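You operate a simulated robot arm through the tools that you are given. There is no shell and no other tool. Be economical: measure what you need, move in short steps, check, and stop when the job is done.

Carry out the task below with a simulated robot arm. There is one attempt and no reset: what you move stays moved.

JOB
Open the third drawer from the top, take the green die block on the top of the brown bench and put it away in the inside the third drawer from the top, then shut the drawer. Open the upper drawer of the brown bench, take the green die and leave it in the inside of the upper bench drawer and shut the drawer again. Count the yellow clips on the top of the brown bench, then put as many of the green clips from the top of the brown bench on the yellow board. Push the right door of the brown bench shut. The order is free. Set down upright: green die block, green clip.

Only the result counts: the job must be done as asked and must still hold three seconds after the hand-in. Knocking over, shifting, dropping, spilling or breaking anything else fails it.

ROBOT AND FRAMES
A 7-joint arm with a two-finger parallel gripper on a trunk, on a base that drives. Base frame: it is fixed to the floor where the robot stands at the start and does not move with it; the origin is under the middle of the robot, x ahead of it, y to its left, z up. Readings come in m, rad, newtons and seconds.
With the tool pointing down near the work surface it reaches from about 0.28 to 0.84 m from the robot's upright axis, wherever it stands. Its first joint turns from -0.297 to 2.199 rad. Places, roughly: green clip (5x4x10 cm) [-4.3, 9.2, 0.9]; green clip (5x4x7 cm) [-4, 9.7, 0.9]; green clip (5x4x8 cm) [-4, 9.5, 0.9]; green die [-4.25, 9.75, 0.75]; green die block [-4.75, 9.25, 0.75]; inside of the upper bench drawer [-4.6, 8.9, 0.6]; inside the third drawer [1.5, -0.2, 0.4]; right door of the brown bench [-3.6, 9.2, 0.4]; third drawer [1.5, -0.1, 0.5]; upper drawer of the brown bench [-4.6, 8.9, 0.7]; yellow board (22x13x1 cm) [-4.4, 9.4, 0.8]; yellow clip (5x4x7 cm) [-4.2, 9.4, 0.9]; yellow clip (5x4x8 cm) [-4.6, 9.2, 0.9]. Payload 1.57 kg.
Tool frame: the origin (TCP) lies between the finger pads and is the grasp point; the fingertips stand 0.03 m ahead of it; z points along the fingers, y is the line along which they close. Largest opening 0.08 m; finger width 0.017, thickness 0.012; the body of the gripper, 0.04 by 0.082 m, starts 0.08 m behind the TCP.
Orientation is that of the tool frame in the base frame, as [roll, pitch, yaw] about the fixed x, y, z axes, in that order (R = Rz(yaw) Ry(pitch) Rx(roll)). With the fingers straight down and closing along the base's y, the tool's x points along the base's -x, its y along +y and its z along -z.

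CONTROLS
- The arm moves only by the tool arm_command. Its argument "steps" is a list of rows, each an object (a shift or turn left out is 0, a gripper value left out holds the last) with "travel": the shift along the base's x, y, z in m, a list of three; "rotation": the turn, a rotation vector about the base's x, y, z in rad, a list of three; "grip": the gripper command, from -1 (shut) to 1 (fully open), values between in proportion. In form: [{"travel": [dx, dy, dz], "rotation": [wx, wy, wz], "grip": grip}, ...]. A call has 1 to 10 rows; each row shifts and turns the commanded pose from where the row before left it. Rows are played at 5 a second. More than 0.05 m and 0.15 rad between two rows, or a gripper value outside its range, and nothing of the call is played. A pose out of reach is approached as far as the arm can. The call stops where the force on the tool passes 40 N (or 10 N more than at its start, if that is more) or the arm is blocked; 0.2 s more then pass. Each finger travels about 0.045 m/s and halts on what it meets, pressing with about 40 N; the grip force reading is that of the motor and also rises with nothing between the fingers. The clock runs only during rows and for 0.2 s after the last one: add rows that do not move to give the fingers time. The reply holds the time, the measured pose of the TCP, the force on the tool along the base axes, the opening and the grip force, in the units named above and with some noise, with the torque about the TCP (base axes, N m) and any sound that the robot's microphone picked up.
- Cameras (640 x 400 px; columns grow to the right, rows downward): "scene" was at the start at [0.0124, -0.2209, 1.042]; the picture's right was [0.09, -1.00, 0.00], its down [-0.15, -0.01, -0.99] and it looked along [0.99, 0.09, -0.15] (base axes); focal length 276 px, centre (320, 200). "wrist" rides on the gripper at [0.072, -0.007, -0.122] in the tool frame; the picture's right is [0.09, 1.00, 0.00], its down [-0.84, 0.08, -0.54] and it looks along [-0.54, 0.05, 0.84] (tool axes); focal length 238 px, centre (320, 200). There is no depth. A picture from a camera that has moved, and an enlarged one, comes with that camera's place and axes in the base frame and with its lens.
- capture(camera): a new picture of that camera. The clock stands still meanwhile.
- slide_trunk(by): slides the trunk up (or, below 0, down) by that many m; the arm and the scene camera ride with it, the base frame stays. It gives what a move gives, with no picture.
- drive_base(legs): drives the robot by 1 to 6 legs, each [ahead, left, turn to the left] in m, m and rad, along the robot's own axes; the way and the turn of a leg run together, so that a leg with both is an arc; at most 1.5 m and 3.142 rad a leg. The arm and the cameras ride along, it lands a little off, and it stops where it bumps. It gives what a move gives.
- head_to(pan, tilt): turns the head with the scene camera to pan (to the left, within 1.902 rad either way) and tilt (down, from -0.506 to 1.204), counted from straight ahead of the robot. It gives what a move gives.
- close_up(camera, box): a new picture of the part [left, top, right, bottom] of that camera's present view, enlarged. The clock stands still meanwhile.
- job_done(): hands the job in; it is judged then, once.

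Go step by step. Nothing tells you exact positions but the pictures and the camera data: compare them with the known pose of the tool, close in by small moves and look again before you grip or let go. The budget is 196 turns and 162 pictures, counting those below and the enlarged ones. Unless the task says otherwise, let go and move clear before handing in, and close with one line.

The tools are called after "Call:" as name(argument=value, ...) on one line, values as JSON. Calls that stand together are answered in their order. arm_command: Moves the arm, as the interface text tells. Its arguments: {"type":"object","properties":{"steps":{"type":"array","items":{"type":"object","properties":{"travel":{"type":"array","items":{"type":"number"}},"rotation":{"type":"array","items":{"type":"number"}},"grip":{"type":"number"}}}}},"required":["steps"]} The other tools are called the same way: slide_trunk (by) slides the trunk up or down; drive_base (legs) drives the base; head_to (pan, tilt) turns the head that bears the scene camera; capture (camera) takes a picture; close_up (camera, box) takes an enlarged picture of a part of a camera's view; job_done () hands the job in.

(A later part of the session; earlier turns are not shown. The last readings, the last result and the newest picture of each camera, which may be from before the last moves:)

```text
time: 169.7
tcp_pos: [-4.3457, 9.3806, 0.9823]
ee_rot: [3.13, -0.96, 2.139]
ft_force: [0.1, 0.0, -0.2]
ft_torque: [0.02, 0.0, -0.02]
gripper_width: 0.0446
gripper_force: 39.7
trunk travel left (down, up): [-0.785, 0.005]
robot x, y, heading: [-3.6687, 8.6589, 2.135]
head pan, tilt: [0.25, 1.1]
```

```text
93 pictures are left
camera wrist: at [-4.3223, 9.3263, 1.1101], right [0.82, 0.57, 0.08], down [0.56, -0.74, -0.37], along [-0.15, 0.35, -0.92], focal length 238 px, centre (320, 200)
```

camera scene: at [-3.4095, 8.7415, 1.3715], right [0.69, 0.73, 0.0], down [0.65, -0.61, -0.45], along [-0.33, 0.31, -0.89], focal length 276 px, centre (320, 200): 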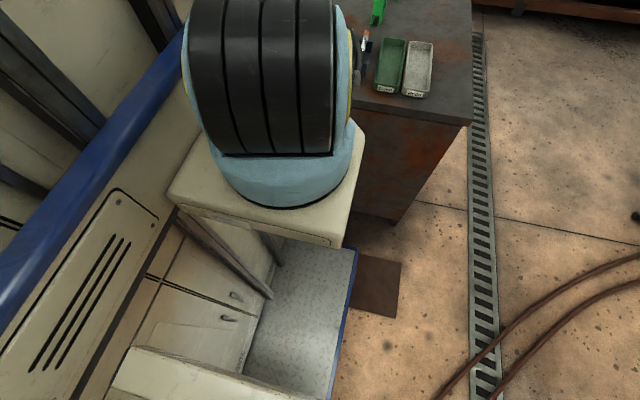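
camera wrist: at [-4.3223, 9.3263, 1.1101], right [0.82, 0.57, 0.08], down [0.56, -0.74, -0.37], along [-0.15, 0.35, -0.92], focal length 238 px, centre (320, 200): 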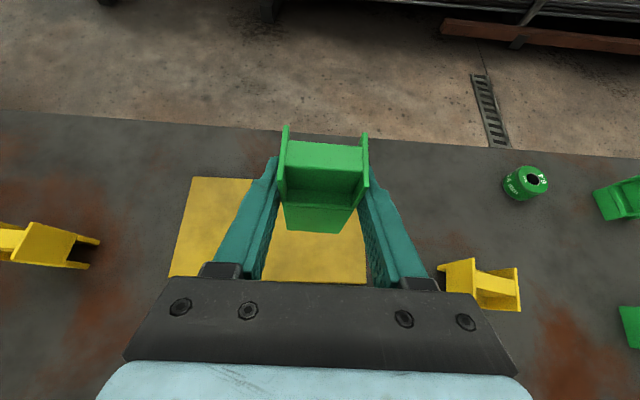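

Clip A is above the board's right half. Lower.

Call:
arm_command(steps=[{"travel": [0, 0, -0.03]}, {"travel": [0, 0, -0.03]}, {"travel": [0, 0, -0.018]}])

Call:
capture(camera="wrist")

```text
time: 170.5
tcp_pos: [-4.3459, 9.38, 0.9037]
ee_rot: [3.131, -0.962, 2.143]
ft_force: [-0.5, 0.0, -0.6]
ft_torque: [-0.02, -0.01, -0.03]
gripper_width: 0.0445
gripper_force: 39.8
trunk travel left (down, up): [-0.785, 0.005]
robot x, y, heading: [-3.671, 8.6592, 2.137]
head pan, tilt: [0.25, 1.1]
```

```text
92 pictures are left
camera wrist: at [-4.3216, 9.3265, 1.0315], right [0.82, 0.57, 0.08], down [0.56, -0.74, -0.37], along [-0.15, 0.35, -0.92], focal length 238 px, centre (320, 200)
```

wrist: 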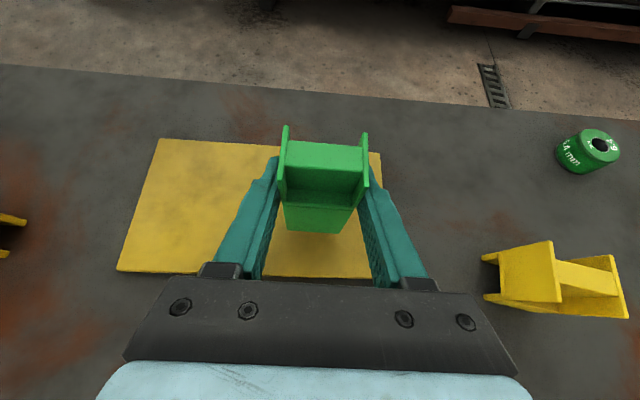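

Nearly down; lower in millimetre steps.

Call:
arm_command(steps=[{"travel": [0, 0, -0.003]}, {"travel": [0, 0, -0.002]}])

Call:
arm_command(steps=[{"travel": [0, 0, -0.002]}])

```text
time: 171.1
tcp_pos: [-4.3454, 9.3818, 0.8994]
ee_rot: [3.126, -0.962, 2.141]
ft_force: [0.1, 0.1, -0.1]
ft_torque: [0.02, -0.03, 0.02]
gripper_width: 0.0445
gripper_force: 39.9
trunk travel left (down, up): [-0.785, 0.005]
robot x, y, heading: [-3.6699, 8.6582, 2.136]
head pan, tilt: [0.25, 1.1]
```

```text
time: 171.5
tcp_pos: [-4.3461, 9.3824, 0.8972]
ee_rot: [3.13, -0.96, 2.142]
ft_force: [0.1, 0.1, 0.2]
ft_torque: [-0.01, 0.01, -0.02]
gripper_width: 0.0446
gripper_force: 40.3
trunk travel left (down, up): [-0.785, 0.005]
robot x, y, heading: [-3.6687, 8.6616, 2.135]
head pan, tilt: [0.25, 1.1]
```

Call:
arm_command(steps=[{"travel": [0, 0, -0.002]}, {}])

Call:
arm_command(steps=[{"travel": [0, 0, -0.002]}, {}])

```text
time: 172.1
tcp_pos: [-4.3472, 9.381, 0.8969]
ee_rot: [3.132, -0.964, 2.141]
ft_force: [-0.7, -0.5, 14.1]
ft_torque: [-0.22, 0.28, 0.01]
gripper_width: 0.0445
gripper_force: 40.2
trunk travel left (down, up): [-0.785, 0.005]
robot x, y, heading: [-3.6695, 8.6562, 2.137]
head pan, tilt: [0.25, 1.1]
```

```text
time: 172.7
tcp_pos: [-4.3464, 9.3817, 0.8965]
ee_rot: [3.13, -0.967, 2.14]
ft_force: [-0.5, -1.6, 31.7]
ft_torque: [-0.2, 0.14, 0.01]
gripper_width: 0.0443
gripper_force: 39.8
trunk travel left (down, up): [-0.785, 0.005]
robot x, y, heading: [-3.6675, 8.6585, 2.139]
head pan, tilt: [0.25, 1.1]
```

It's seated on the board. Relieve, release, and lift away.

Call:
arm_command(steps=[{"travel": [0, 0, 0.003]}, {"grip": 0.8}, {"grip": 0.8}, {"grip": 0.8}, {}, {"travel": [0, 0, 0.03]}, {"travel": [0, 0, 0.04]}, {"travel": [0, 0, 0.04]}])

Call:
capture(camera="wrist")

```text
time: 174.5
tcp_pos: [-4.3464, 9.3796, 1.0045]
ee_rot: [3.127, -0.959, 2.141]
ft_force: [-0.9, -0.1, -0.8]
ft_torque: [-0.02, 0.03, 0.02]
gripper_width: 0.0717
gripper_force: 0.0
trunk travel left (down, up): [-0.785, 0.005]
robot x, y, heading: [-3.6726, 8.66, 2.139]
head pan, tilt: [0.25, 1.1]
```

```text
91 pictures are left
camera wrist: at [-4.3231, 9.3267, 1.1325], right [0.82, 0.57, 0.08], down [0.56, -0.74, -0.37], along [-0.15, 0.35, -0.92], focal length 238 px, centre (320, 200)
```

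wrist: 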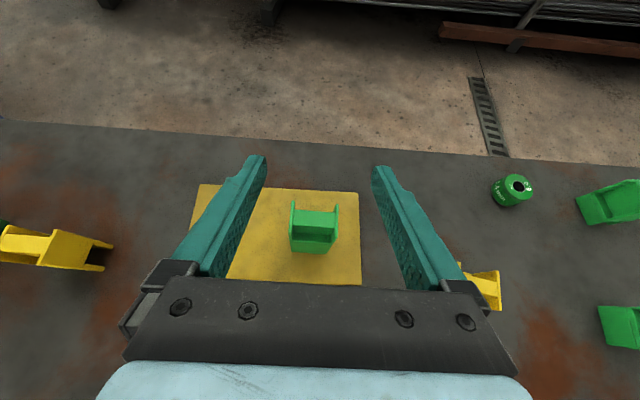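

Clip A stands upright on the board. Check the shelf-to-bench gap to see how close I can stand.

Call:
head_to(pan=0.1, tilt=1.0)

Call:
capture(camera="scene")

```text
time: 175.2
tcp_pos: [-4.3468, 9.38, 1.0056]
ee_rot: [3.129, -0.961, 2.141]
ft_force: [-0.6, 1.0, 0.1]
ft_torque: [0.0, 0.01, -0.02]
gripper_width: 0.0719
gripper_force: 0.1
trunk travel left (down, up): [-0.785, 0.005]
robot x, y, heading: [-3.6743, 8.6592, 2.131]
head pan, tilt: [0.099, 1.0]
```

```text
90 pictures are left
camera scene: at [-3.475, 8.7688, 1.3781], right [0.79, 0.62, 0.0], down [0.52, -0.66, -0.54], along [-0.33, 0.42, -0.84], focal length 276 px, centre (320, 200)
```

scene: 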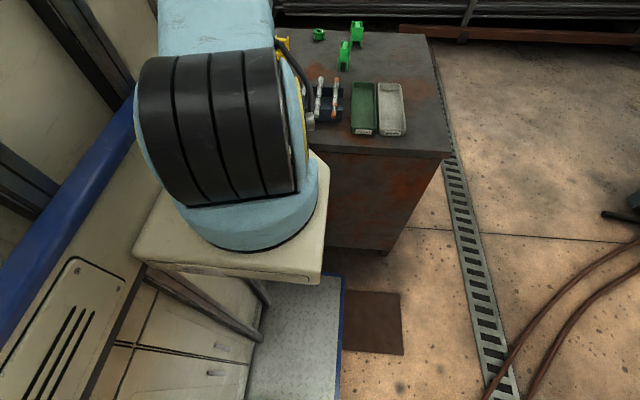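

The shelf is practically at the bench edge here, so the die (deep at the back right) is better taken from the bench's right end. Back off, go right and turn left.

Call:
drive_base(legs=[[-0.65, 0, 0.01], [0, -1.1, 0], [0, 0, 1.57]])

Call:
head_to(pan=-0.9, tilt=0.6)

Call:
capture(camera="scene")

Call:
head_to(pan=-1.7, tilt=0.6)

Call:
capture(camera="scene")

```text
time: 188.1
tcp_pos: [-3.0648, 8.0198, 1.0052]
ee_rot: [3.128, -0.959, -2.554]
ft_force: [0.6, -0.6, -0.3]
ft_torque: [-0.02, -0.02, -0.03]
gripper_width: 0.0717
gripper_force: 0.1
trunk travel left (down, up): [-0.785, 0.005]
robot x, y, heading: [-2.3532, 8.7086, -2.565]
head pan, tilt: [0.099, 1.0]
```

```text
time: 189.4
tcp_pos: [-3.065, 8.018, 1.0055]
ee_rot: [3.127, -0.961, -2.555]
ft_force: [-0.1, -0.2, -0.2]
ft_torque: [-0.02, 0.0, -0.01]
gripper_width: 0.072
gripper_force: 0.0
trunk travel left (down, up): [-0.785, 0.005]
robot x, y, heading: [-2.3528, 8.7054, -2.558]
head pan, tilt: [-0.901, 0.6]
```

```text
89 pictures are left
camera scene: at [-2.4953, 8.9726, 1.4101], right [0.31, 0.95, 0.0], down [0.54, -0.18, -0.82], along [-0.78, 0.26, -0.57], focal length 276 px, centre (320, 200)
```

scene: 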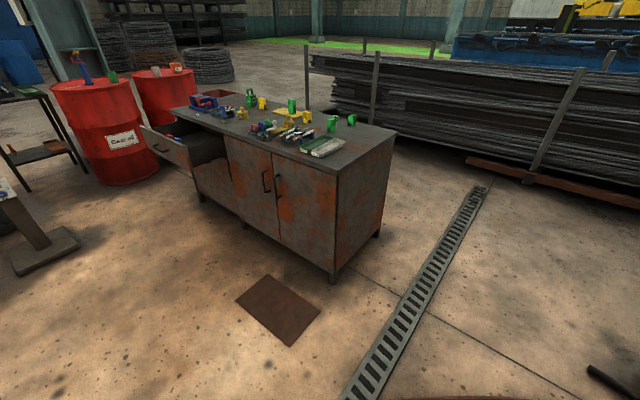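

```text
time: 190.5
tcp_pos: [-3.0651, 8.0199, 1.0056]
ee_rot: [3.127, -0.96, -2.555]
ft_force: [-0.3, -0.7, 0.4]
ft_torque: [0.02, 0.02, -0.02]
gripper_width: 0.0722
gripper_force: 0.1
trunk travel left (down, up): [-0.785, 0.005]
robot x, y, heading: [-2.3521, 8.7076, -2.564]
head pan, tilt: [-1.7, 0.6]
```

```text
88 pictures are left
camera scene: at [-2.45, 9.0244, 1.4101], right [0.9, 0.44, 0.0], down [0.25, -0.51, -0.83], along [-0.36, 0.74, -0.56], focal length 276 px, centre (320, 200)
```

scene: 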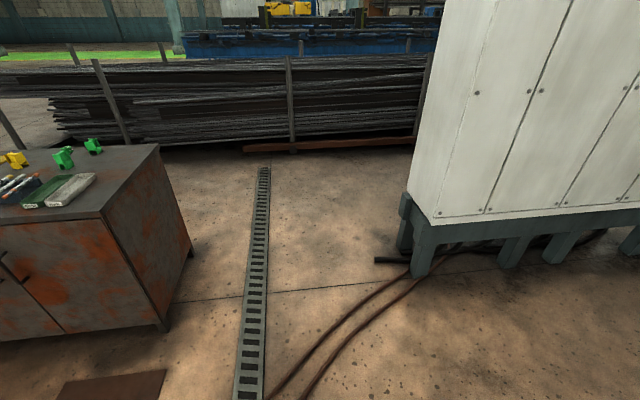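

The gap between bench and white machine is ~1.2 m. Slide right along the bench's end.

Call:
drive_base(legs=[[0, -0.9, -0.006], [0, -0.82, 0]])

Call:
capture(camera="wrist")

Call:
head_to(pan=0.1, tilt=0.9)

Call:
capture(camera="scene")

```text
time: 199.3
tcp_pos: [-4.0163, 9.4993, 1.0063]
ee_rot: [3.13, -0.959, -2.58]
ft_force: [0.0, -0.4, -0.1]
ft_torque: [-0.02, 0.04, -0.02]
gripper_width: 0.0721
gripper_force: 0.1
trunk travel left (down, up): [-0.785, 0.005]
robot x, y, heading: [-3.2845, 10.1737, -2.59]
head pan, tilt: [-1.7, 0.6]
```

```text
87 pictures are left
camera wrist: at [-3.963, 9.5242, 1.1328], right [-0.57, 0.82, 0.08], down [0.75, 0.55, -0.37], along [-0.35, -0.15, -0.92], focal length 238 px, centre (320, 200)
```

wrist: 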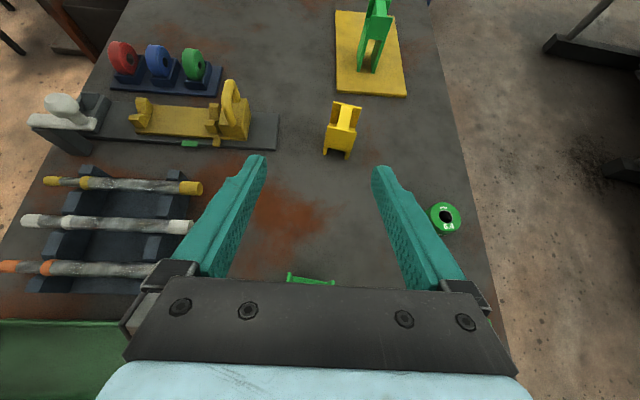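

```text
time: 201.1
tcp_pos: [-4.0167, 9.4998, 1.0053]
ee_rot: [3.127, -0.962, -2.579]
ft_force: [0.4, 0.3, -0.2]
ft_torque: [-0.01, 0.05, -0.01]
gripper_width: 0.072
gripper_force: 0.0
trunk travel left (down, up): [-0.785, 0.005]
robot x, y, heading: [-3.2884, 10.1727, -2.586]
head pan, tilt: [0.099, 0.901]
```

```text
86 pictures are left
camera scene: at [-3.3999, 10.3635, 1.3853], right [-0.61, 0.79, 0.0], down [0.62, 0.48, -0.62], along [-0.49, -0.38, -0.78], focal length 276 px, centre (320, 200)
```

scene: 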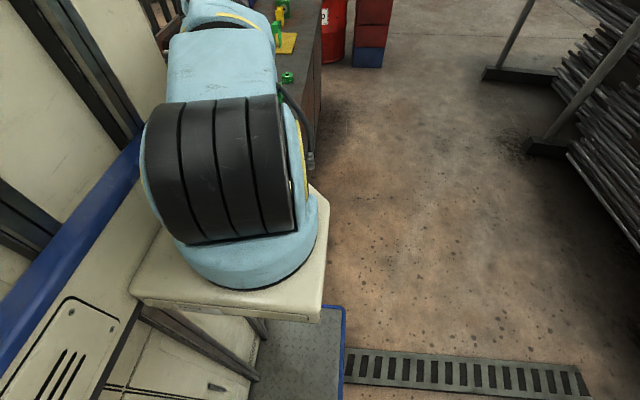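

The die is at about (-4.15, 9.61); green clips stand near under the gripper, so I'll use a steeper tool. Move forward, pitch down, and go above the die.

Call:
drive_base(legs=[[0.11, 0, 0]])

Call:
arm_command(steps=[{"rotation": [0.0738, -0.119, 0], "grip": 1}, {"rotation": [0.0738, -0.119, 0]}, {"rotation": [0.0738, -0.119, 0]}])

Call:
capture(camera="wrist")

```text
time: 202.3
tcp_pos: [-4.1097, 9.4407, 1.0063]
ee_rot: [3.127, -0.959, -2.581]
ft_force: [0.1, -0.2, 0.9]
ft_torque: [0.03, 0.01, -0.02]
gripper_width: 0.0719
gripper_force: 0.1
trunk travel left (down, up): [-0.785, 0.005]
robot x, y, heading: [-3.3831, 10.1066, -2.587]
head pan, tilt: [0.099, 0.901]
```

```text
time: 203.1
tcp_pos: [-4.1107, 9.4403, 1.0054]
ee_rot: [3.131, -0.585, -2.582]
ft_force: [-0.4, 0.0, 0.1]
ft_torque: [-0.02, -0.01, 0.03]
gripper_width: 0.0798
gripper_force: 0.0
trunk travel left (down, up): [-0.785, 0.005]
robot x, y, heading: [-3.3805, 10.1118, -2.587]
head pan, tilt: [0.099, 0.901]
```

```text
85 pictures are left
camera wrist: at [-4.1011, 9.438, 1.1452], right [-0.59, 0.81, 0.06], down [0.81, 0.59, -0.01], along [-0.04, 0.04, -1.0], focal length 238 px, centre (320, 200)
```

wrist: 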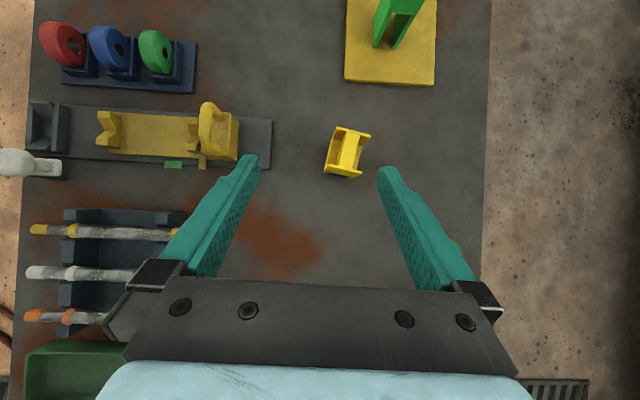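

Move over the die.

Call:
arm_command(steps=[{"travel": [-0.012, 0.043, 0]}, {"travel": [-0.012, 0.043, 0]}, {"travel": [-0.011, 0.043, 0]}, {"travel": [-0.01, 0.041, 0]}])

Call:
capture(camera="wrist")

```text
time: 204.1
tcp_pos: [-4.1568, 9.6129, 0.9987]
ee_rot: [3.134, -0.539, -2.581]
ft_force: [-0.5, -0.6, -0.2]
ft_torque: [0.06, 0.06, -0.02]
gripper_width: 0.0801
gripper_force: 0.0
trunk travel left (down, up): [-0.785, 0.005]
robot x, y, heading: [-3.3789, 10.1125, -2.584]
head pan, tilt: [0.099, 0.901]
```

```text
84 pictures are left
camera wrist: at [-4.153, 9.6057, 1.1388], right [-0.59, 0.8, 0.06], down [0.81, 0.59, 0.04], along [0.0, 0.07, -1.0], focal length 238 px, centre (320, 200)
```

wrist: 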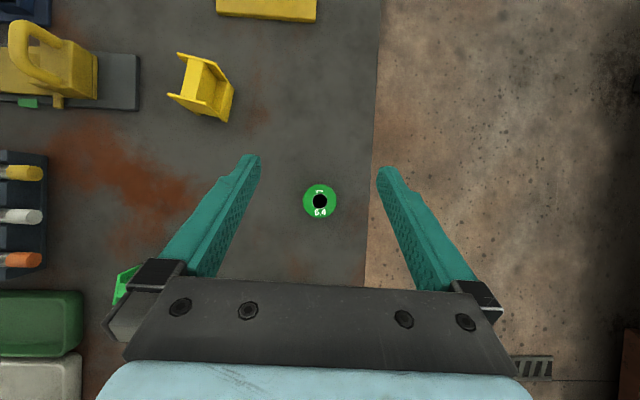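

Die centred. Descend to just above the bench.

Call:
arm_command(steps=[{"travel": [0.002, 0.004, -0.04]}, {"travel": [0.002, 0.004, -0.04]}, {"travel": [0, 0.003, -0.03]}])

Call:
capture(camera="wrist")

```text
time: 204.9
tcp_pos: [-4.1492, 9.6236, 0.8933]
ee_rot: [3.133, -0.541, -2.58]
ft_force: [0.4, -0.1, -0.1]
ft_torque: [-0.01, -0.02, -0.01]
gripper_width: 0.0801
gripper_force: 0.0
trunk travel left (down, up): [-0.785, 0.005]
robot x, y, heading: [-3.3814, 10.1089, -2.584]
head pan, tilt: [0.099, 0.901]
```

```text
83 pictures are left
camera wrist: at [-4.1457, 9.6178, 1.0333], right [-0.59, 0.8, 0.06], down [0.81, 0.59, 0.03], along [0.0, 0.07, -1.0], focal length 238 px, centre (320, 200)
```

wrist: 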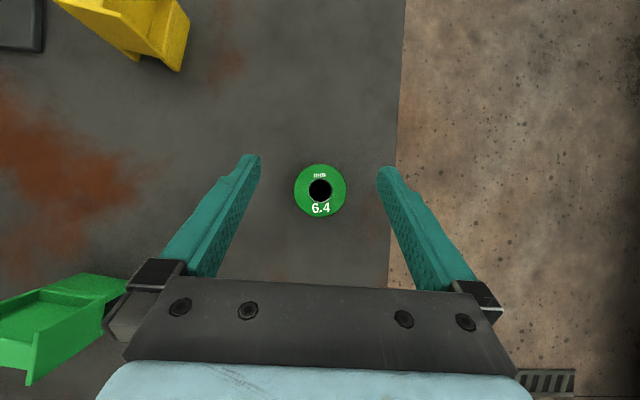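

Centred. Final descent and close.

Call:
arm_command(steps=[{"travel": [-0.002, 0.002, -0.029]}, {}, {"grip": -1}, {"grip": -1}, {"grip": -1}, {"grip": -1}, {"grip": -1}])

Call:
capture(camera="wrist")

```text
time: 206.5
tcp_pos: [-4.1525, 9.6247, 0.8655]
ee_rot: [3.13, -0.539, -2.58]
ft_force: [-0.5, 0.6, 1.4]
ft_torque: [0.05, 0.08, -0.03]
gripper_width: 0.0415
gripper_force: 39.4
trunk travel left (down, up): [-0.785, 0.005]
robot x, y, heading: [-3.3838, 10.1144, -2.585]
head pan, tilt: [0.099, 0.901]
```

```text
82 pictures are left
camera wrist: at [-4.1487, 9.6188, 1.0048], right [-0.59, 0.8, 0.06], down [0.81, 0.59, 0.04], along [0.0, 0.07, -1.0], focal length 238 px, centre (320, 200)
```

wrist: 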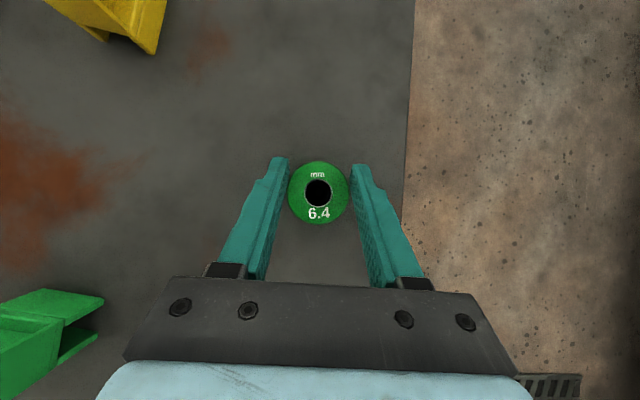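

Die gripped. Lift and drive back round to the front of the drawer.

Call:
arm_command(steps=[{"travel": [0, 0, 0.03]}, {"travel": [0, 0, 0.045]}, {"travel": [0, 0, 0.045]}, {"travel": [0, 0, 0.03]}])

Call:
drive_base(legs=[[-0.12, 0, 0.01], [0, 0.9, 0], [0, 0.85, 0], [0, 0, -1.565], [0, 1.3, 0]])

Call:
capture(camera="wrist")

Call:
head_to(pan=0.0, tilt=0.6)

Call:
capture(camera="scene")

```text
time: 207.5
tcp_pos: [-4.1495, 9.6254, 1.0142]
ee_rot: [3.134, -0.538, -2.582]
ft_force: [-0.3, 0.1, -2.9]
ft_torque: [-0.03, 0.03, -0.01]
gripper_width: 0.0416
gripper_force: 40.2
trunk travel left (down, up): [-0.785, 0.005]
robot x, y, heading: [-3.3837, 10.1078, -2.585]
head pan, tilt: [0.099, 0.901]
```

```text
time: 227.2
tcp_pos: [-3.9301, 8.8337, 1.0157]
ee_rot: [3.134, -0.539, 2.112]
ft_force: [0.6, 0.7, -2.0]
ft_torque: [0.0, -0.04, -0.02]
gripper_width: 0.0414
gripper_force: 39.9
trunk travel left (down, up): [-0.785, 0.005]
robot x, y, heading: [-3.4574, 8.0585, 2.108]
head pan, tilt: [0.099, 0.901]
```

```text
81 pictures are left
camera wrist: at [-3.9377, 8.8285, 1.1546], right [0.81, 0.58, 0.06], down [0.58, -0.82, 0.04], along [0.07, 0.0, -1.0], focal length 238 px, centre (320, 200)
```

wrist: 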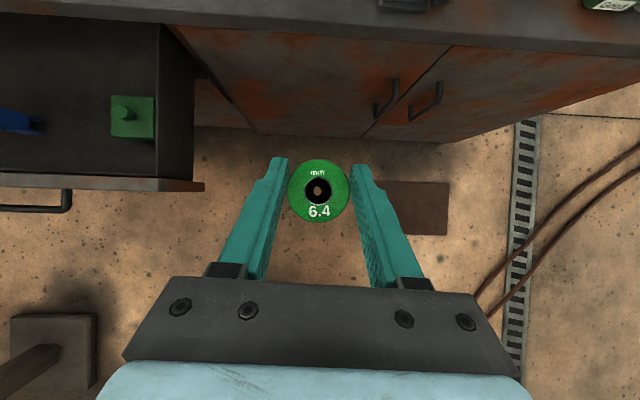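

```text
time: 228.0
tcp_pos: [-3.9311, 8.8335, 1.0144]
ee_rot: [3.133, -0.539, 2.115]
ft_force: [-0.7, -0.9, -3.6]
ft_torque: [-0.04, 0.03, -0.02]
gripper_width: 0.0414
gripper_force: 39.5
trunk travel left (down, up): [-0.785, 0.005]
robot x, y, heading: [-3.4552, 8.058, 2.113]
head pan, tilt: [0.0, 0.6]
```

```text
80 pictures are left
camera scene: at [-3.2643, 8.1833, 1.41], right [0.86, 0.51, 0.0], down [0.29, -0.49, -0.82], along [-0.42, 0.71, -0.57], focal length 276 px, centre (320, 200)
```

scene: 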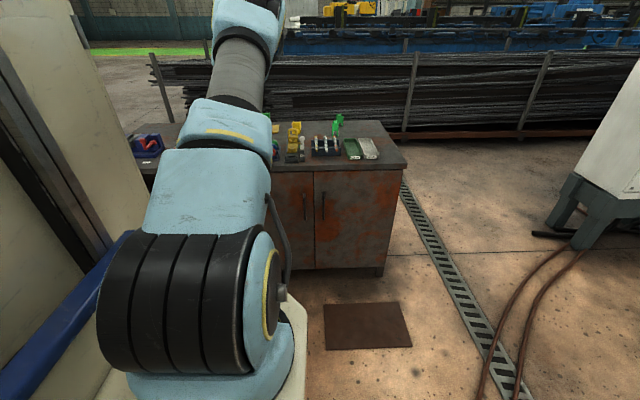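

Die in hand. The drawer interior has a green cube and a blue and red spool; free spot between the green and blue ones at about s=1.01. Approach that.

Call:
drive_base(legs=[[0, 0, 0.03], [0.2, 0.2, 0]])

Call:
arm_command(steps=[{"travel": [-0.025, -0.034, 0], "rotation": [-0.1177, -0.0757, 0]}, {"travel": [-0.025, -0.034, 0], "rotation": [-0.1177, -0.0757, 0]}, {"travel": [-0.025, -0.034, 0]}, {"travel": [-0.025, -0.034, 0]}, {"travel": [-0.025, -0.034, 0]}, {"travel": [-0.025, -0.034, 0]}])

Call:
capture(camera="wrist")

```text
time: 230.3
tcp_pos: [-4.224, 8.8823, 1.014]
ee_rot: [3.133, -0.538, 2.141]
ft_force: [-0.1, 0.2, -2.7]
ft_torque: [-0.02, -0.01, -0.01]
gripper_width: 0.0417
gripper_force: 40.1
trunk travel left (down, up): [-0.785, 0.005]
robot x, y, heading: [-3.7277, 8.1148, 2.139]
head pan, tilt: [0.0, 0.6]
```

```text
time: 231.7
tcp_pos: [-4.3754, 8.6784, 1.0124]
ee_rot: [3.13, -0.259, 2.141]
ft_force: [0.6, 0.0, -2.1]
ft_torque: [-0.03, 0.03, 0.03]
gripper_width: 0.0416
gripper_force: 40.2
trunk travel left (down, up): [-0.785, 0.005]
robot x, y, heading: [-3.7309, 8.1199, 2.133]
head pan, tilt: [0.0, 0.6]
```

```text
79 pictures are left
camera wrist: at [-4.4038, 8.7068, 1.1473], right [0.79, 0.61, 0.03], down [0.57, -0.76, 0.31], along [0.21, -0.23, -0.95], focal length 238 px, centre (320, 200)
```

wrist: 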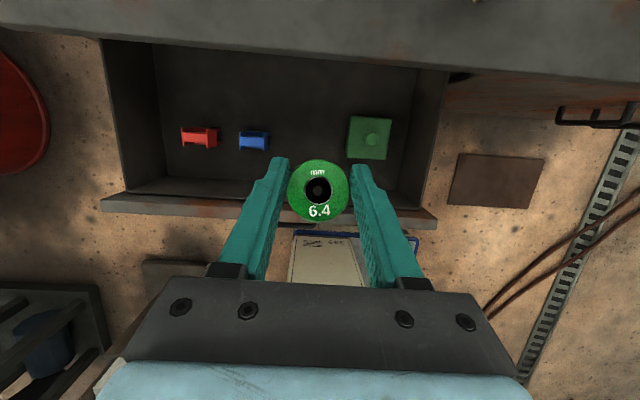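

Good: vertical descent lands between the blue spool and the green cube. Shift 1 cm left and go down.

Call:
arm_command(steps=[{"travel": [-0.009, -0.006, -0.045]}, {"travel": [0, 0, -0.048]}, {"travel": [0, 0, -0.048]}, {"travel": [0, 0, -0.048]}, {"travel": [0, 0, -0.048]}, {"travel": [0, 0, -0.04]}])

Call:
capture(camera="wrist")

```text
time: 233.1
tcp_pos: [-4.3695, 8.6664, 0.7321]
ee_rot: [3.131, -0.262, 2.139]
ft_force: [-0.6, 0.6, -1.4]
ft_torque: [-0.03, -0.03, 0.01]
gripper_width: 0.0415
gripper_force: 39.9
out of reach, approached as far as the arm can: row 6
trunk travel left (down, up): [-0.785, 0.005]
robot x, y, heading: [-3.7304, 8.1169, 2.14]
head pan, tilt: [0.0, 0.6]
```

```text
78 pictures are left
camera wrist: at [-4.3979, 8.6936, 0.8675], right [0.79, 0.61, 0.03], down [0.57, -0.76, 0.31], along [0.21, -0.23, -0.95], focal length 238 px, centre (320, 200)
```

wrist: 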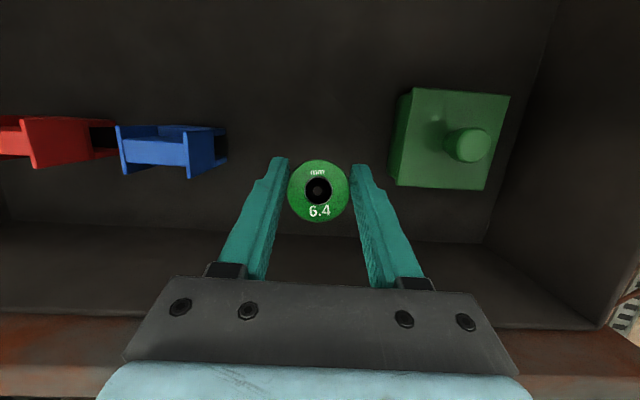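

Arm limit reached; continue down with the trunk.

Call:
slide_trunk(by=-0.05)

Call:
capture(camera="wrist")

```text
time: 234.0
tcp_pos: [-4.3701, 8.6655, 0.6835]
ee_rot: [3.131, -0.261, 2.141]
ft_force: [-0.3, 0.1, -3.1]
ft_torque: [0.05, 0.0, 0.0]
gripper_width: 0.0418
gripper_force: 40.3
trunk travel left (down, up): [-0.735, 0.055]
robot x, y, heading: [-3.7304, 8.1202, 2.139]
head pan, tilt: [0.0, 0.6]
```

```text
77 pictures are left
camera wrist: at [-4.3985, 8.6925, 0.8179], right [0.79, 0.61, 0.03], down [0.57, -0.76, 0.31], along [0.21, -0.23, -0.95], focal length 238 px, centre (320, 200)
```

wrist: 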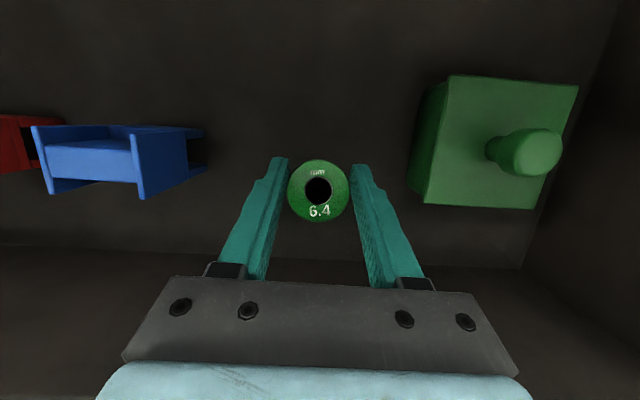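

Floor estimated near z 0.61; die bottom is at ~0.65. Step down further.

Call:
slide_trunk(by=-0.022)

Call:
capture(camera="wrist")

```text
time: 234.7
tcp_pos: [-4.3705, 8.6654, 0.6643]
ee_rot: [3.133, -0.262, 2.14]
ft_force: [0.6, 2.9, 29.9]
ft_torque: [0.43, 0.31, -0.06]
gripper_width: 0.0416
gripper_force: 39.9
trunk travel left (down, up): [-0.713, 0.077]
robot x, y, heading: [-3.7323, 8.1208, 2.135]
head pan, tilt: [0.0, 0.6]
```

```text
76 pictures are left
camera wrist: at [-4.3983, 8.6928, 0.7991], right [0.79, 0.61, 0.03], down [0.57, -0.76, 0.31], along [0.21, -0.22, -0.95], focal length 238 px, centre (320, 200)
```

wrist: 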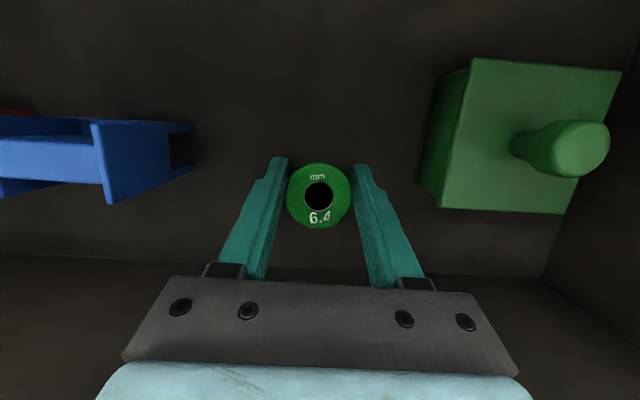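

Die touches the drawer floor. Relieve slightly, open partially, then lift.

Call:
arm_command(steps=[{"travel": [0, 0, 0.003]}, {"grip": 0.4}, {"grip": 0.4}, {"grip": 0.4}, {}])

Call:
capture(camera="wrist")

```text
time: 235.9
tcp_pos: [-4.3706, 8.6653, 0.6646]
ee_rot: [3.132, -0.259, 2.141]
ft_force: [-0.6, -0.6, 0.3]
ft_torque: [0.0, 0.0, 0.0]
gripper_width: 0.056
gripper_force: 0.2
trunk travel left (down, up): [-0.713, 0.077]
robot x, y, heading: [-3.7304, 8.1192, 2.141]
head pan, tilt: [0.0, 0.6]
```

```text
75 pictures are left
camera wrist: at [-4.3982, 8.6931, 0.7993], right [0.79, 0.61, 0.03], down [0.57, -0.76, 0.31], along [0.21, -0.23, -0.95], focal length 238 px, centre (320, 200)
```

wrist: 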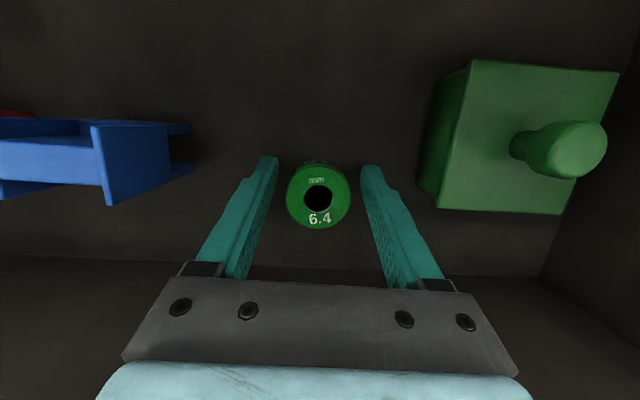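

Released. Lift out, then back away and raise the fingers to push the drawer shut.

Call:
arm_command(steps=[{"travel": [0, 0, 0.04]}, {"travel": [0, 0, 0.045]}, {"travel": [0, 0, 0.045]}, {"travel": [0, 0, 0.045]}, {"travel": [0, 0, 0.045]}, {"travel": [0, 0, 0.045]}])

Call:
capture(camera="wrist")

Call:
drive_base(legs=[[-0.3, -0.1, 0]])

Call:
arm_command(steps=[{"rotation": [0.1177, 0.0757, 0], "grip": -1}, {"rotation": [0.1177, 0.0757, 0]}, {"rotation": [0.1177, 0.0757, 0]}, {"rotation": [0.1177, 0.0757, 0]}, {"rotation": [0.1177, 0.0757, 0]}, {"rotation": [0.1177, 0.0757, 0]}, {"rotation": [0.1177, 0.0757, 0]}])

```text
time: 237.3
tcp_pos: [-4.3713, 8.6642, 0.9324]
ee_rot: [3.131, -0.26, 2.142]
ft_force: [-0.7, -0.6, 0.7]
ft_torque: [0.01, 0.01, 0.0]
gripper_width: 0.0559
gripper_force: 0.1
trunk travel left (down, up): [-0.713, 0.077]
robot x, y, heading: [-3.7326, 8.1191, 2.136]
head pan, tilt: [0.0, 0.6]
```

```text
74 pictures are left
camera wrist: at [-4.3994, 8.692, 1.0666], right [0.79, 0.61, 0.03], down [0.57, -0.76, 0.31], along [0.21, -0.23, -0.95], focal length 238 px, centre (320, 200)
```

wrist: 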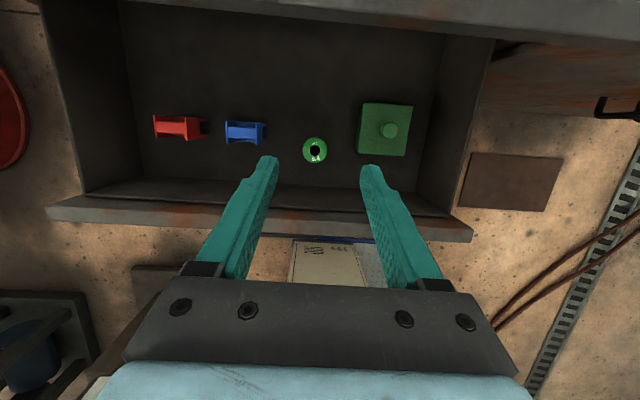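

```text
time: 239.4
tcp_pos: [-4.1227, 8.4663, 0.9324]
ee_rot: [3.131, -0.259, 2.139]
ft_force: [-0.9, 0.4, 0.2]
ft_torque: [-0.04, -0.02, 0.01]
gripper_width: 0.0562
gripper_force: 0.0
trunk travel left (down, up): [-0.713, 0.077]
robot x, y, heading: [-3.4847, 7.9169, 2.133]
head pan, tilt: [0.0, 0.6]
```

```text
time: 241.0
tcp_pos: [-4.1211, 8.4664, 0.9324]
ee_rot: [-3.139, -1.242, 2.132]
ft_force: [0.0, -0.3, -0.2]
ft_torque: [-0.01, 0.04, -0.01]
gripper_width: 0.0
gripper_force: 21.1
trunk travel left (down, up): [-0.713, 0.077]
robot x, y, heading: [-3.4809, 7.9213, 2.137]
head pan, tilt: [0.0, 0.6]
```

Die sits in the drawer. Lower the closed gripper in front of the drawer panel beside the handle and push.

Call:
slide_trunk(by=-0.24)

Call:
drive_base(legs=[[0.15, 0, 0]])

Call:
capture(camera="wrist")

```text
time: 243.5
tcp_pos: [-4.1215, 8.4657, 0.6929]
ee_rot: [3.141, -1.239, 2.133]
ft_force: [0.7, -0.9, -0.9]
ft_torque: [0.0, -0.01, 0.0]
gripper_width: 0.0
gripper_force: 21.9
trunk travel left (down, up): [-0.473, 0.317]
robot x, y, heading: [-3.4815, 7.9232, 2.137]
head pan, tilt: [0.0, 0.6]
```

```text
time: 244.9
tcp_pos: [-4.1999, 8.5912, 0.692]
ee_rot: [3.139, -1.239, 2.133]
ft_force: [0.5, 0.2, 0.2]
ft_torque: [-0.05, -0.02, 0.01]
gripper_width: 0.0002
gripper_force: 21.3
trunk travel left (down, up): [-0.473, 0.317]
robot x, y, heading: [-3.5585, 8.0454, 2.137]
head pan, tilt: [0.0, 0.6]
```

```text
73 pictures are left
camera wrist: at [-4.1587, 8.5088, 0.7981], right [0.83, 0.56, 0.09], down [0.48, -0.62, -0.61], along [-0.29, 0.55, -0.78], focal length 238 px, centre (320, 200)
```

wrist: 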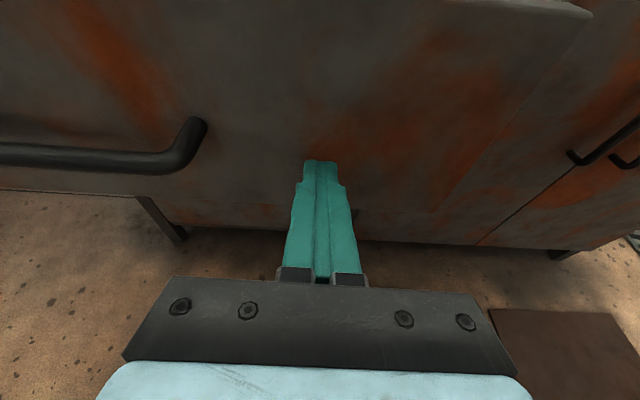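

In front of the panel, right of the handle. Push by driving forward.

Call:
drive_base(legs=[[0.2, 0, 0]])

Call:
arm_command(steps=[{"travel": [-0.0081, 0.0126, 0]}, {"travel": [-0.0081, 0.0126, 0]}, {"travel": [-0.0081, 0.0126, 0]}, {"travel": [-0.0081, 0.0126, 0]}, {"travel": [-0.0081, 0.0126, 0]}, {"travel": [-0.0081, 0.0126, 0]}])

Call:
capture(camera="wrist")

```text
time: 246.5
tcp_pos: [-4.3116, 8.7561, 0.6926]
ee_rot: [3.141, -1.239, 2.139]
ft_force: [0.4, 0.7, 0.3]
ft_torque: [0.0, 0.03, -0.01]
gripper_width: 0.0
gripper_force: 21.2
trunk travel left (down, up): [-0.473, 0.317]
robot x, y, heading: [-3.67, 8.2139, 2.145]
head pan, tilt: [0.0, 0.6]
```

```text
time: 247.7
tcp_pos: [-4.3511, 8.8096, 0.6914]
ee_rot: [-3.14, -1.234, 2.138]
ft_force: [10.7, -11.6, 6.4]
ft_torque: [0.14, 0.12, -0.03]
gripper_width: 0.0
gripper_force: 21.1
trunk travel left (down, up): [-0.473, 0.317]
robot x, y, heading: [-3.6702, 8.2149, 2.141]
head pan, tilt: [0.0, 0.6]
stopped in row 5: the force on the tool passed its limit at 73 N (the readings are from after the stop); the commanded pose is now the measured one
```

```text
72 pictures are left
camera wrist: at [-4.308, 8.7289, 0.7972], right [0.82, 0.56, 0.09], down [0.49, -0.62, -0.61], along [-0.29, 0.54, -0.79], focal length 238 px, centre (320, 200)
```

wrist: 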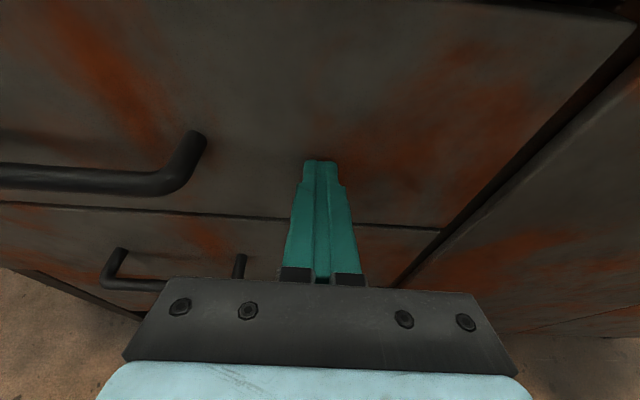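

The upper drawer is shut flush. Back off, raise up and go to the second green clip (front right one).

Call:
drive_base(legs=[[-0.3, 0, 0]])

Call:
capture(camera="wrist")

Call:
slide_trunk(by=0.315)

Call:
arm_command(steps=[{"travel": [0, 0, 0.03], "rotation": [-0.0841, -0.0541, 0], "grip": 0.85}, {"travel": [0, 0, 0.03], "rotation": [-0.0841, -0.0541, 0], "grip": 0.85}, {"rotation": [-0.0757, -0.0487, 0], "grip": 0.85}, {}])

Call:
drive_base(legs=[[0, -0.62, 0]])

Call:
capture(camera="wrist")

```text
time: 249.7
tcp_pos: [-4.1894, 8.5546, 0.6901]
ee_rot: [3.138, -1.234, 2.146]
ft_force: [-0.4, 0.4, -0.2]
ft_torque: [-0.05, -0.04, -0.02]
gripper_width: 0.0
gripper_force: 20.8
trunk travel left (down, up): [-0.473, 0.317]
robot x, y, heading: [-3.5027, 7.9646, 2.145]
head pan, tilt: [0.0, 0.6]
```

```text
71 pictures are left
camera wrist: at [-4.1471, 8.475, 0.7964], right [0.82, 0.56, 0.09], down [0.49, -0.62, -0.61], along [-0.29, 0.54, -0.79], focal length 238 px, centre (320, 200)
```

wrist: 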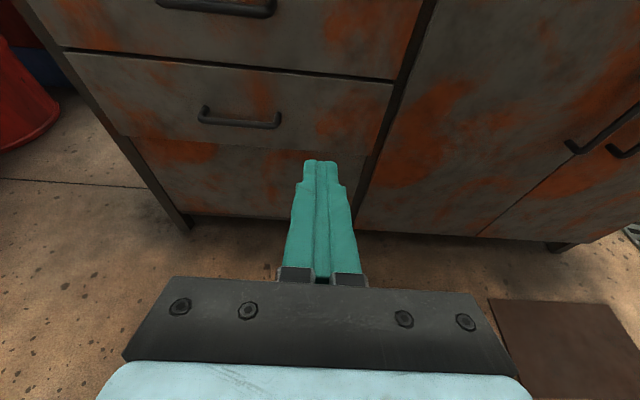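

```text
time: 252.8
tcp_pos: [-4.1899, 8.556, 1.0057]
ee_rot: [3.138, -1.233, 2.146]
ft_force: [-0.4, 0.5, 0.5]
ft_torque: [0.03, -0.02, -0.01]
gripper_width: 0.0003
gripper_force: 21.1
trunk travel left (down, up): [-0.788, 0.002]
robot x, y, heading: [-3.5064, 7.9601, 2.144]
head pan, tilt: [0.0, 0.6]
```

```text
time: 253.8
tcp_pos: [-4.1896, 8.5563, 1.0652]
ee_rot: [3.139, -0.941, 2.145]
ft_force: [-0.4, 0.9, -0.2]
ft_torque: [0.0, 0.0, 0.01]
gripper_width: 0.0742
gripper_force: 0.1
trunk travel left (down, up): [-0.788, 0.002]
robot x, y, heading: [-3.5068, 7.9638, 2.146]
head pan, tilt: [0.0, 0.6]
```

```text
time: 257.3
tcp_pos: [-3.6839, 8.8865, 1.0653]
ee_rot: [3.14, -0.944, 2.153]
ft_force: [-0.3, 0.0, 0.9]
ft_torque: [0.0, -0.02, -0.02]
gripper_width: 0.074
gripper_force: 0.1
trunk travel left (down, up): [-0.788, 0.002]
robot x, y, heading: [-2.9943, 8.2992, 2.154]
head pan, tilt: [0.0, 0.6]
```

```text
70 pictures are left
camera wrist: at [-3.6589, 8.835, 1.1935], right [0.8, 0.59, 0.08], down [0.58, -0.73, -0.36], along [-0.16, 0.33, -0.93], focal length 238 px, centre (320, 200)
```

wrist: 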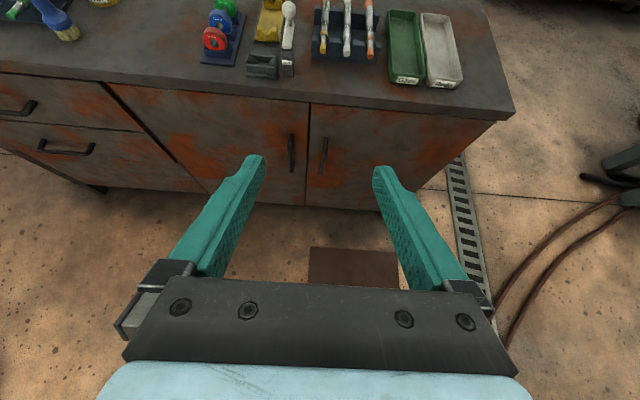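

Drawers and doors are all shut. Drive up to the bench over clip C.

Call:
drive_base(legs=[[0.63, 0, -0.012]])

Call:
capture(camera="wrist")

```text
time: 260.9
tcp_pos: [-4.0277, 9.4405, 1.0658]
ee_rot: [3.138, -0.945, 2.139]
ft_force: [-0.3, -0.3, 0.8]
ft_torque: [0.02, 0.01, 0.01]
gripper_width: 0.0739
gripper_force: 0.1
trunk travel left (down, up): [-0.788, 0.002]
robot x, y, heading: [-3.3471, 8.8404, 2.146]
head pan, tilt: [0.0, 0.6]
```

```text
69 pictures are left
camera wrist: at [-4.004, 9.3886, 1.1935], right [0.81, 0.58, 0.08], down [0.56, -0.74, -0.36], along [-0.15, 0.33, -0.93], focal length 238 px, centre (320, 200)
```

wrist: 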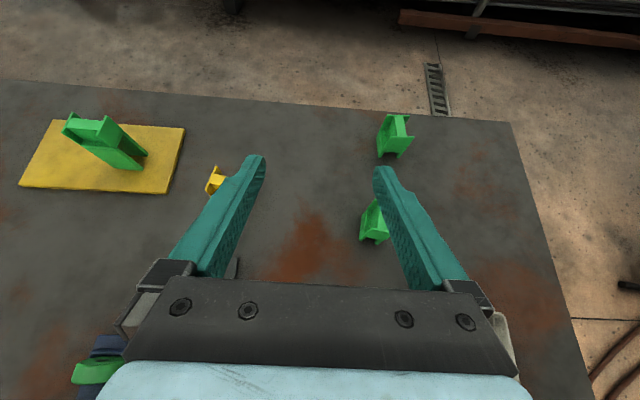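

Clip C is near (-3.98, 9.515) and appears rotated a bit. Move above it for a look.

Call:
arm_command(steps=[{"travel": [0.015, 0.025, 0]}, {"travel": [0.015, 0.025, 0]}, {"travel": [0.016, 0.025, 0]}])

Call:
capture(camera="wrist")

Call:
close_up(camera="wrist", box=[230, 80, 430, 280])

```text
time: 261.7
tcp_pos: [-3.9791, 9.5166, 1.0633]
ee_rot: [3.139, -0.943, 2.138]
ft_force: [-0.2, -0.9, -0.4]
ft_torque: [0.03, -0.06, -0.02]
gripper_width: 0.074
gripper_force: 0.1
trunk travel left (down, up): [-0.788, 0.002]
robot x, y, heading: [-3.3468, 8.8403, 2.14]
head pan, tilt: [0.0, 0.6]
```

```text
68 pictures are left
camera wrist: at [-3.9561, 9.4653, 1.1912], right [0.81, 0.58, 0.08], down [0.56, -0.74, -0.36], along [-0.15, 0.33, -0.93], focal length 238 px, centre (320, 200)
```

wrist: 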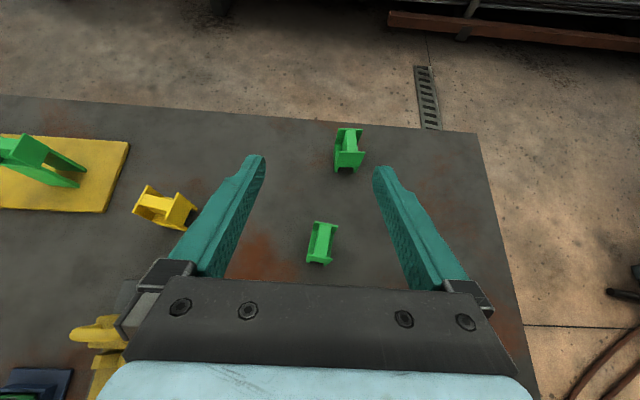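

```text
2.00 times, centred on (330, 180) of wrist
camera zoom: at [-3.9561, 9.4653, 1.1912], right [0.81, 0.58, 0.08], down [0.56, -0.74, -0.36], along [-0.15, 0.33, -0.93], focal length 477 px, centre (300, 240)
```

zoom: 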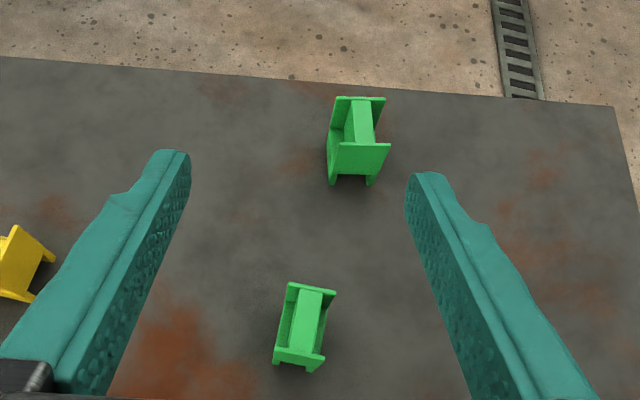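

Clip C's flanges face toward me, so a grip from the bench's right end suits better (closing on the flange faces). Drive round to the right end again.

Call:
drive_base(legs=[[-0.65, 0, 0], [0, -0.75, 0], [0, 0, 1.571], [0, -0.8, 0], [0, -0.75, 0]])

Call:
capture(camera="wrist")

```text
time: 280.3
tcp_pos: [-3.9381, 9.3045, 1.0628]
ee_rot: [3.14, -0.946, -2.517]
ft_force: [0.7, -0.6, 0.3]
ft_torque: [0.0, 0.02, -0.01]
gripper_width: 0.0742
gripper_force: 0.1
trunk travel left (down, up): [-0.788, 0.002]
robot x, y, heading: [-3.3043, 9.9779, -2.512]
head pan, tilt: [0.0, 0.6]
```

```text
66 pictures are left
camera wrist: at [-3.8893, 9.3322, 1.1913], right [-0.63, 0.78, 0.08], down [0.71, 0.61, -0.36], along [-0.32, -0.17, -0.93], focal length 238 px, centre (320, 200)
```

wrist: 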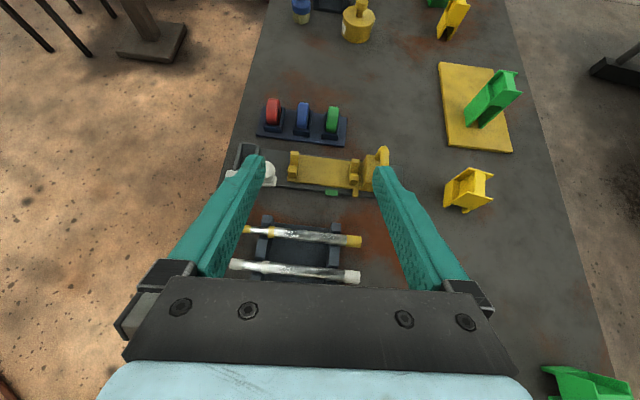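

Move over clip C and yaw to align with it.

Call:
arm_command(steps=[{"travel": [-0.006, 0.044, 0], "rotation": [0, 0, -0.118]}, {"travel": [-0.006, 0.044, 0], "rotation": [0, 0, -0.118]}, {"travel": [-0.006, 0.044, 0]}, {"travel": [-0.006, 0.044, 0]}, {"travel": [-0.006, 0.044, 0]}])

Call:
capture(camera="wrist")

```text
time: 281.5
tcp_pos: [-3.9665, 9.5211, 1.0627]
ee_rot: [3.14, -0.944, -2.751]
ft_force: [0.1, -0.8, -0.5]
ft_torque: [0.04, 0.04, -0.02]
gripper_width: 0.0742
gripper_force: 0.0
trunk travel left (down, up): [-0.788, 0.002]
robot x, y, heading: [-3.2969, 9.9774, -2.503]
head pan, tilt: [0.0, 0.6]
```

```text
65 pictures are left
camera wrist: at [-3.9131, 9.5359, 1.1908], right [-0.43, 0.9, 0.08], down [0.83, 0.43, -0.36], along [-0.36, -0.09, -0.93], focal length 238 px, centre (320, 200)
```

wrist: 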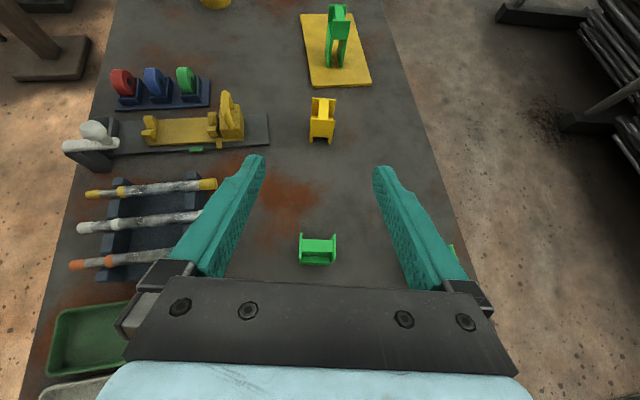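

Well aligned. Descend.

Call:
arm_command(steps=[{"travel": [-0.002, 0.004, -0.045]}, {"travel": [-0.002, 0.004, -0.045]}, {"travel": [-0.001, 0.001, -0.04]}])

Call:
capture(camera="wrist")

```text
time: 282.3
tcp_pos: [-3.9729, 9.5316, 0.9331]
ee_rot: [-3.141, -0.944, -2.749]
ft_force: [0.6, -0.1, -0.5]
ft_torque: [0.02, -0.02, 0.01]
gripper_width: 0.0739
gripper_force: 0.1
trunk travel left (down, up): [-0.788, 0.002]
robot x, y, heading: [-3.2996, 9.9777, -2.508]
head pan, tilt: [0.0, 0.6]
```

```text
64 pictures are left
camera wrist: at [-3.9179, 9.5467, 1.0616], right [-0.43, 0.9, 0.08], down [0.83, 0.42, -0.36], along [-0.36, -0.09, -0.93], focal length 238 px, centre (320, 200)
```

wrist: 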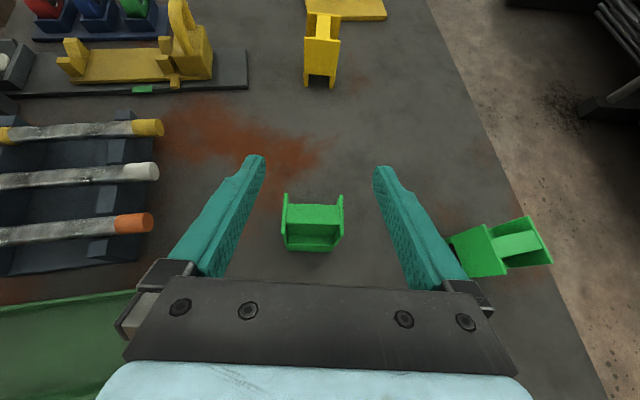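

Clear of clip B. Final descent and grip.

Call:
arm_command(steps=[{"travel": [0.002, -0.003, -0.03]}, {"travel": [0, 0, -0.016]}, {"grip": -1}, {"grip": -1}, {"grip": -1}, {"grip": -1}])

Call:
capture(camera="wrist")

```text
time: 283.7
tcp_pos: [-3.9697, 9.5303, 0.8862]
ee_rot: [3.14, -0.944, -2.75]
ft_force: [-0.4, -0.6, -0.4]
ft_torque: [0.01, 0.01, 0.01]
gripper_width: 0.0445
gripper_force: 34.1
trunk travel left (down, up): [-0.788, 0.002]
robot x, y, heading: [-3.3024, 9.9779, -2.512]
head pan, tilt: [0.0, 0.6]
```

```text
63 pictures are left
camera wrist: at [-3.9161, 9.5454, 1.0148], right [-0.43, 0.9, 0.08], down [0.83, 0.43, -0.36], along [-0.36, -0.09, -0.93], focal length 238 px, centre (320, 200)
```

wrist: 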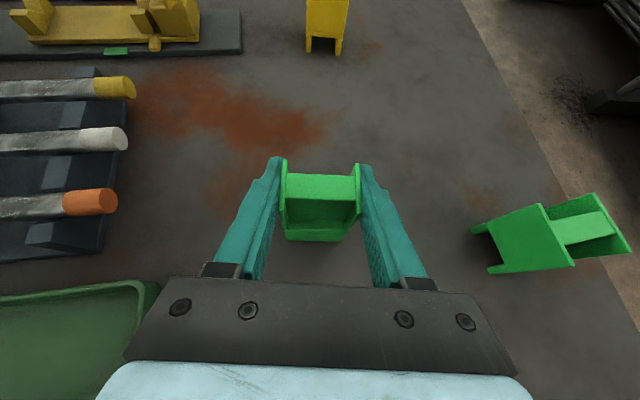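

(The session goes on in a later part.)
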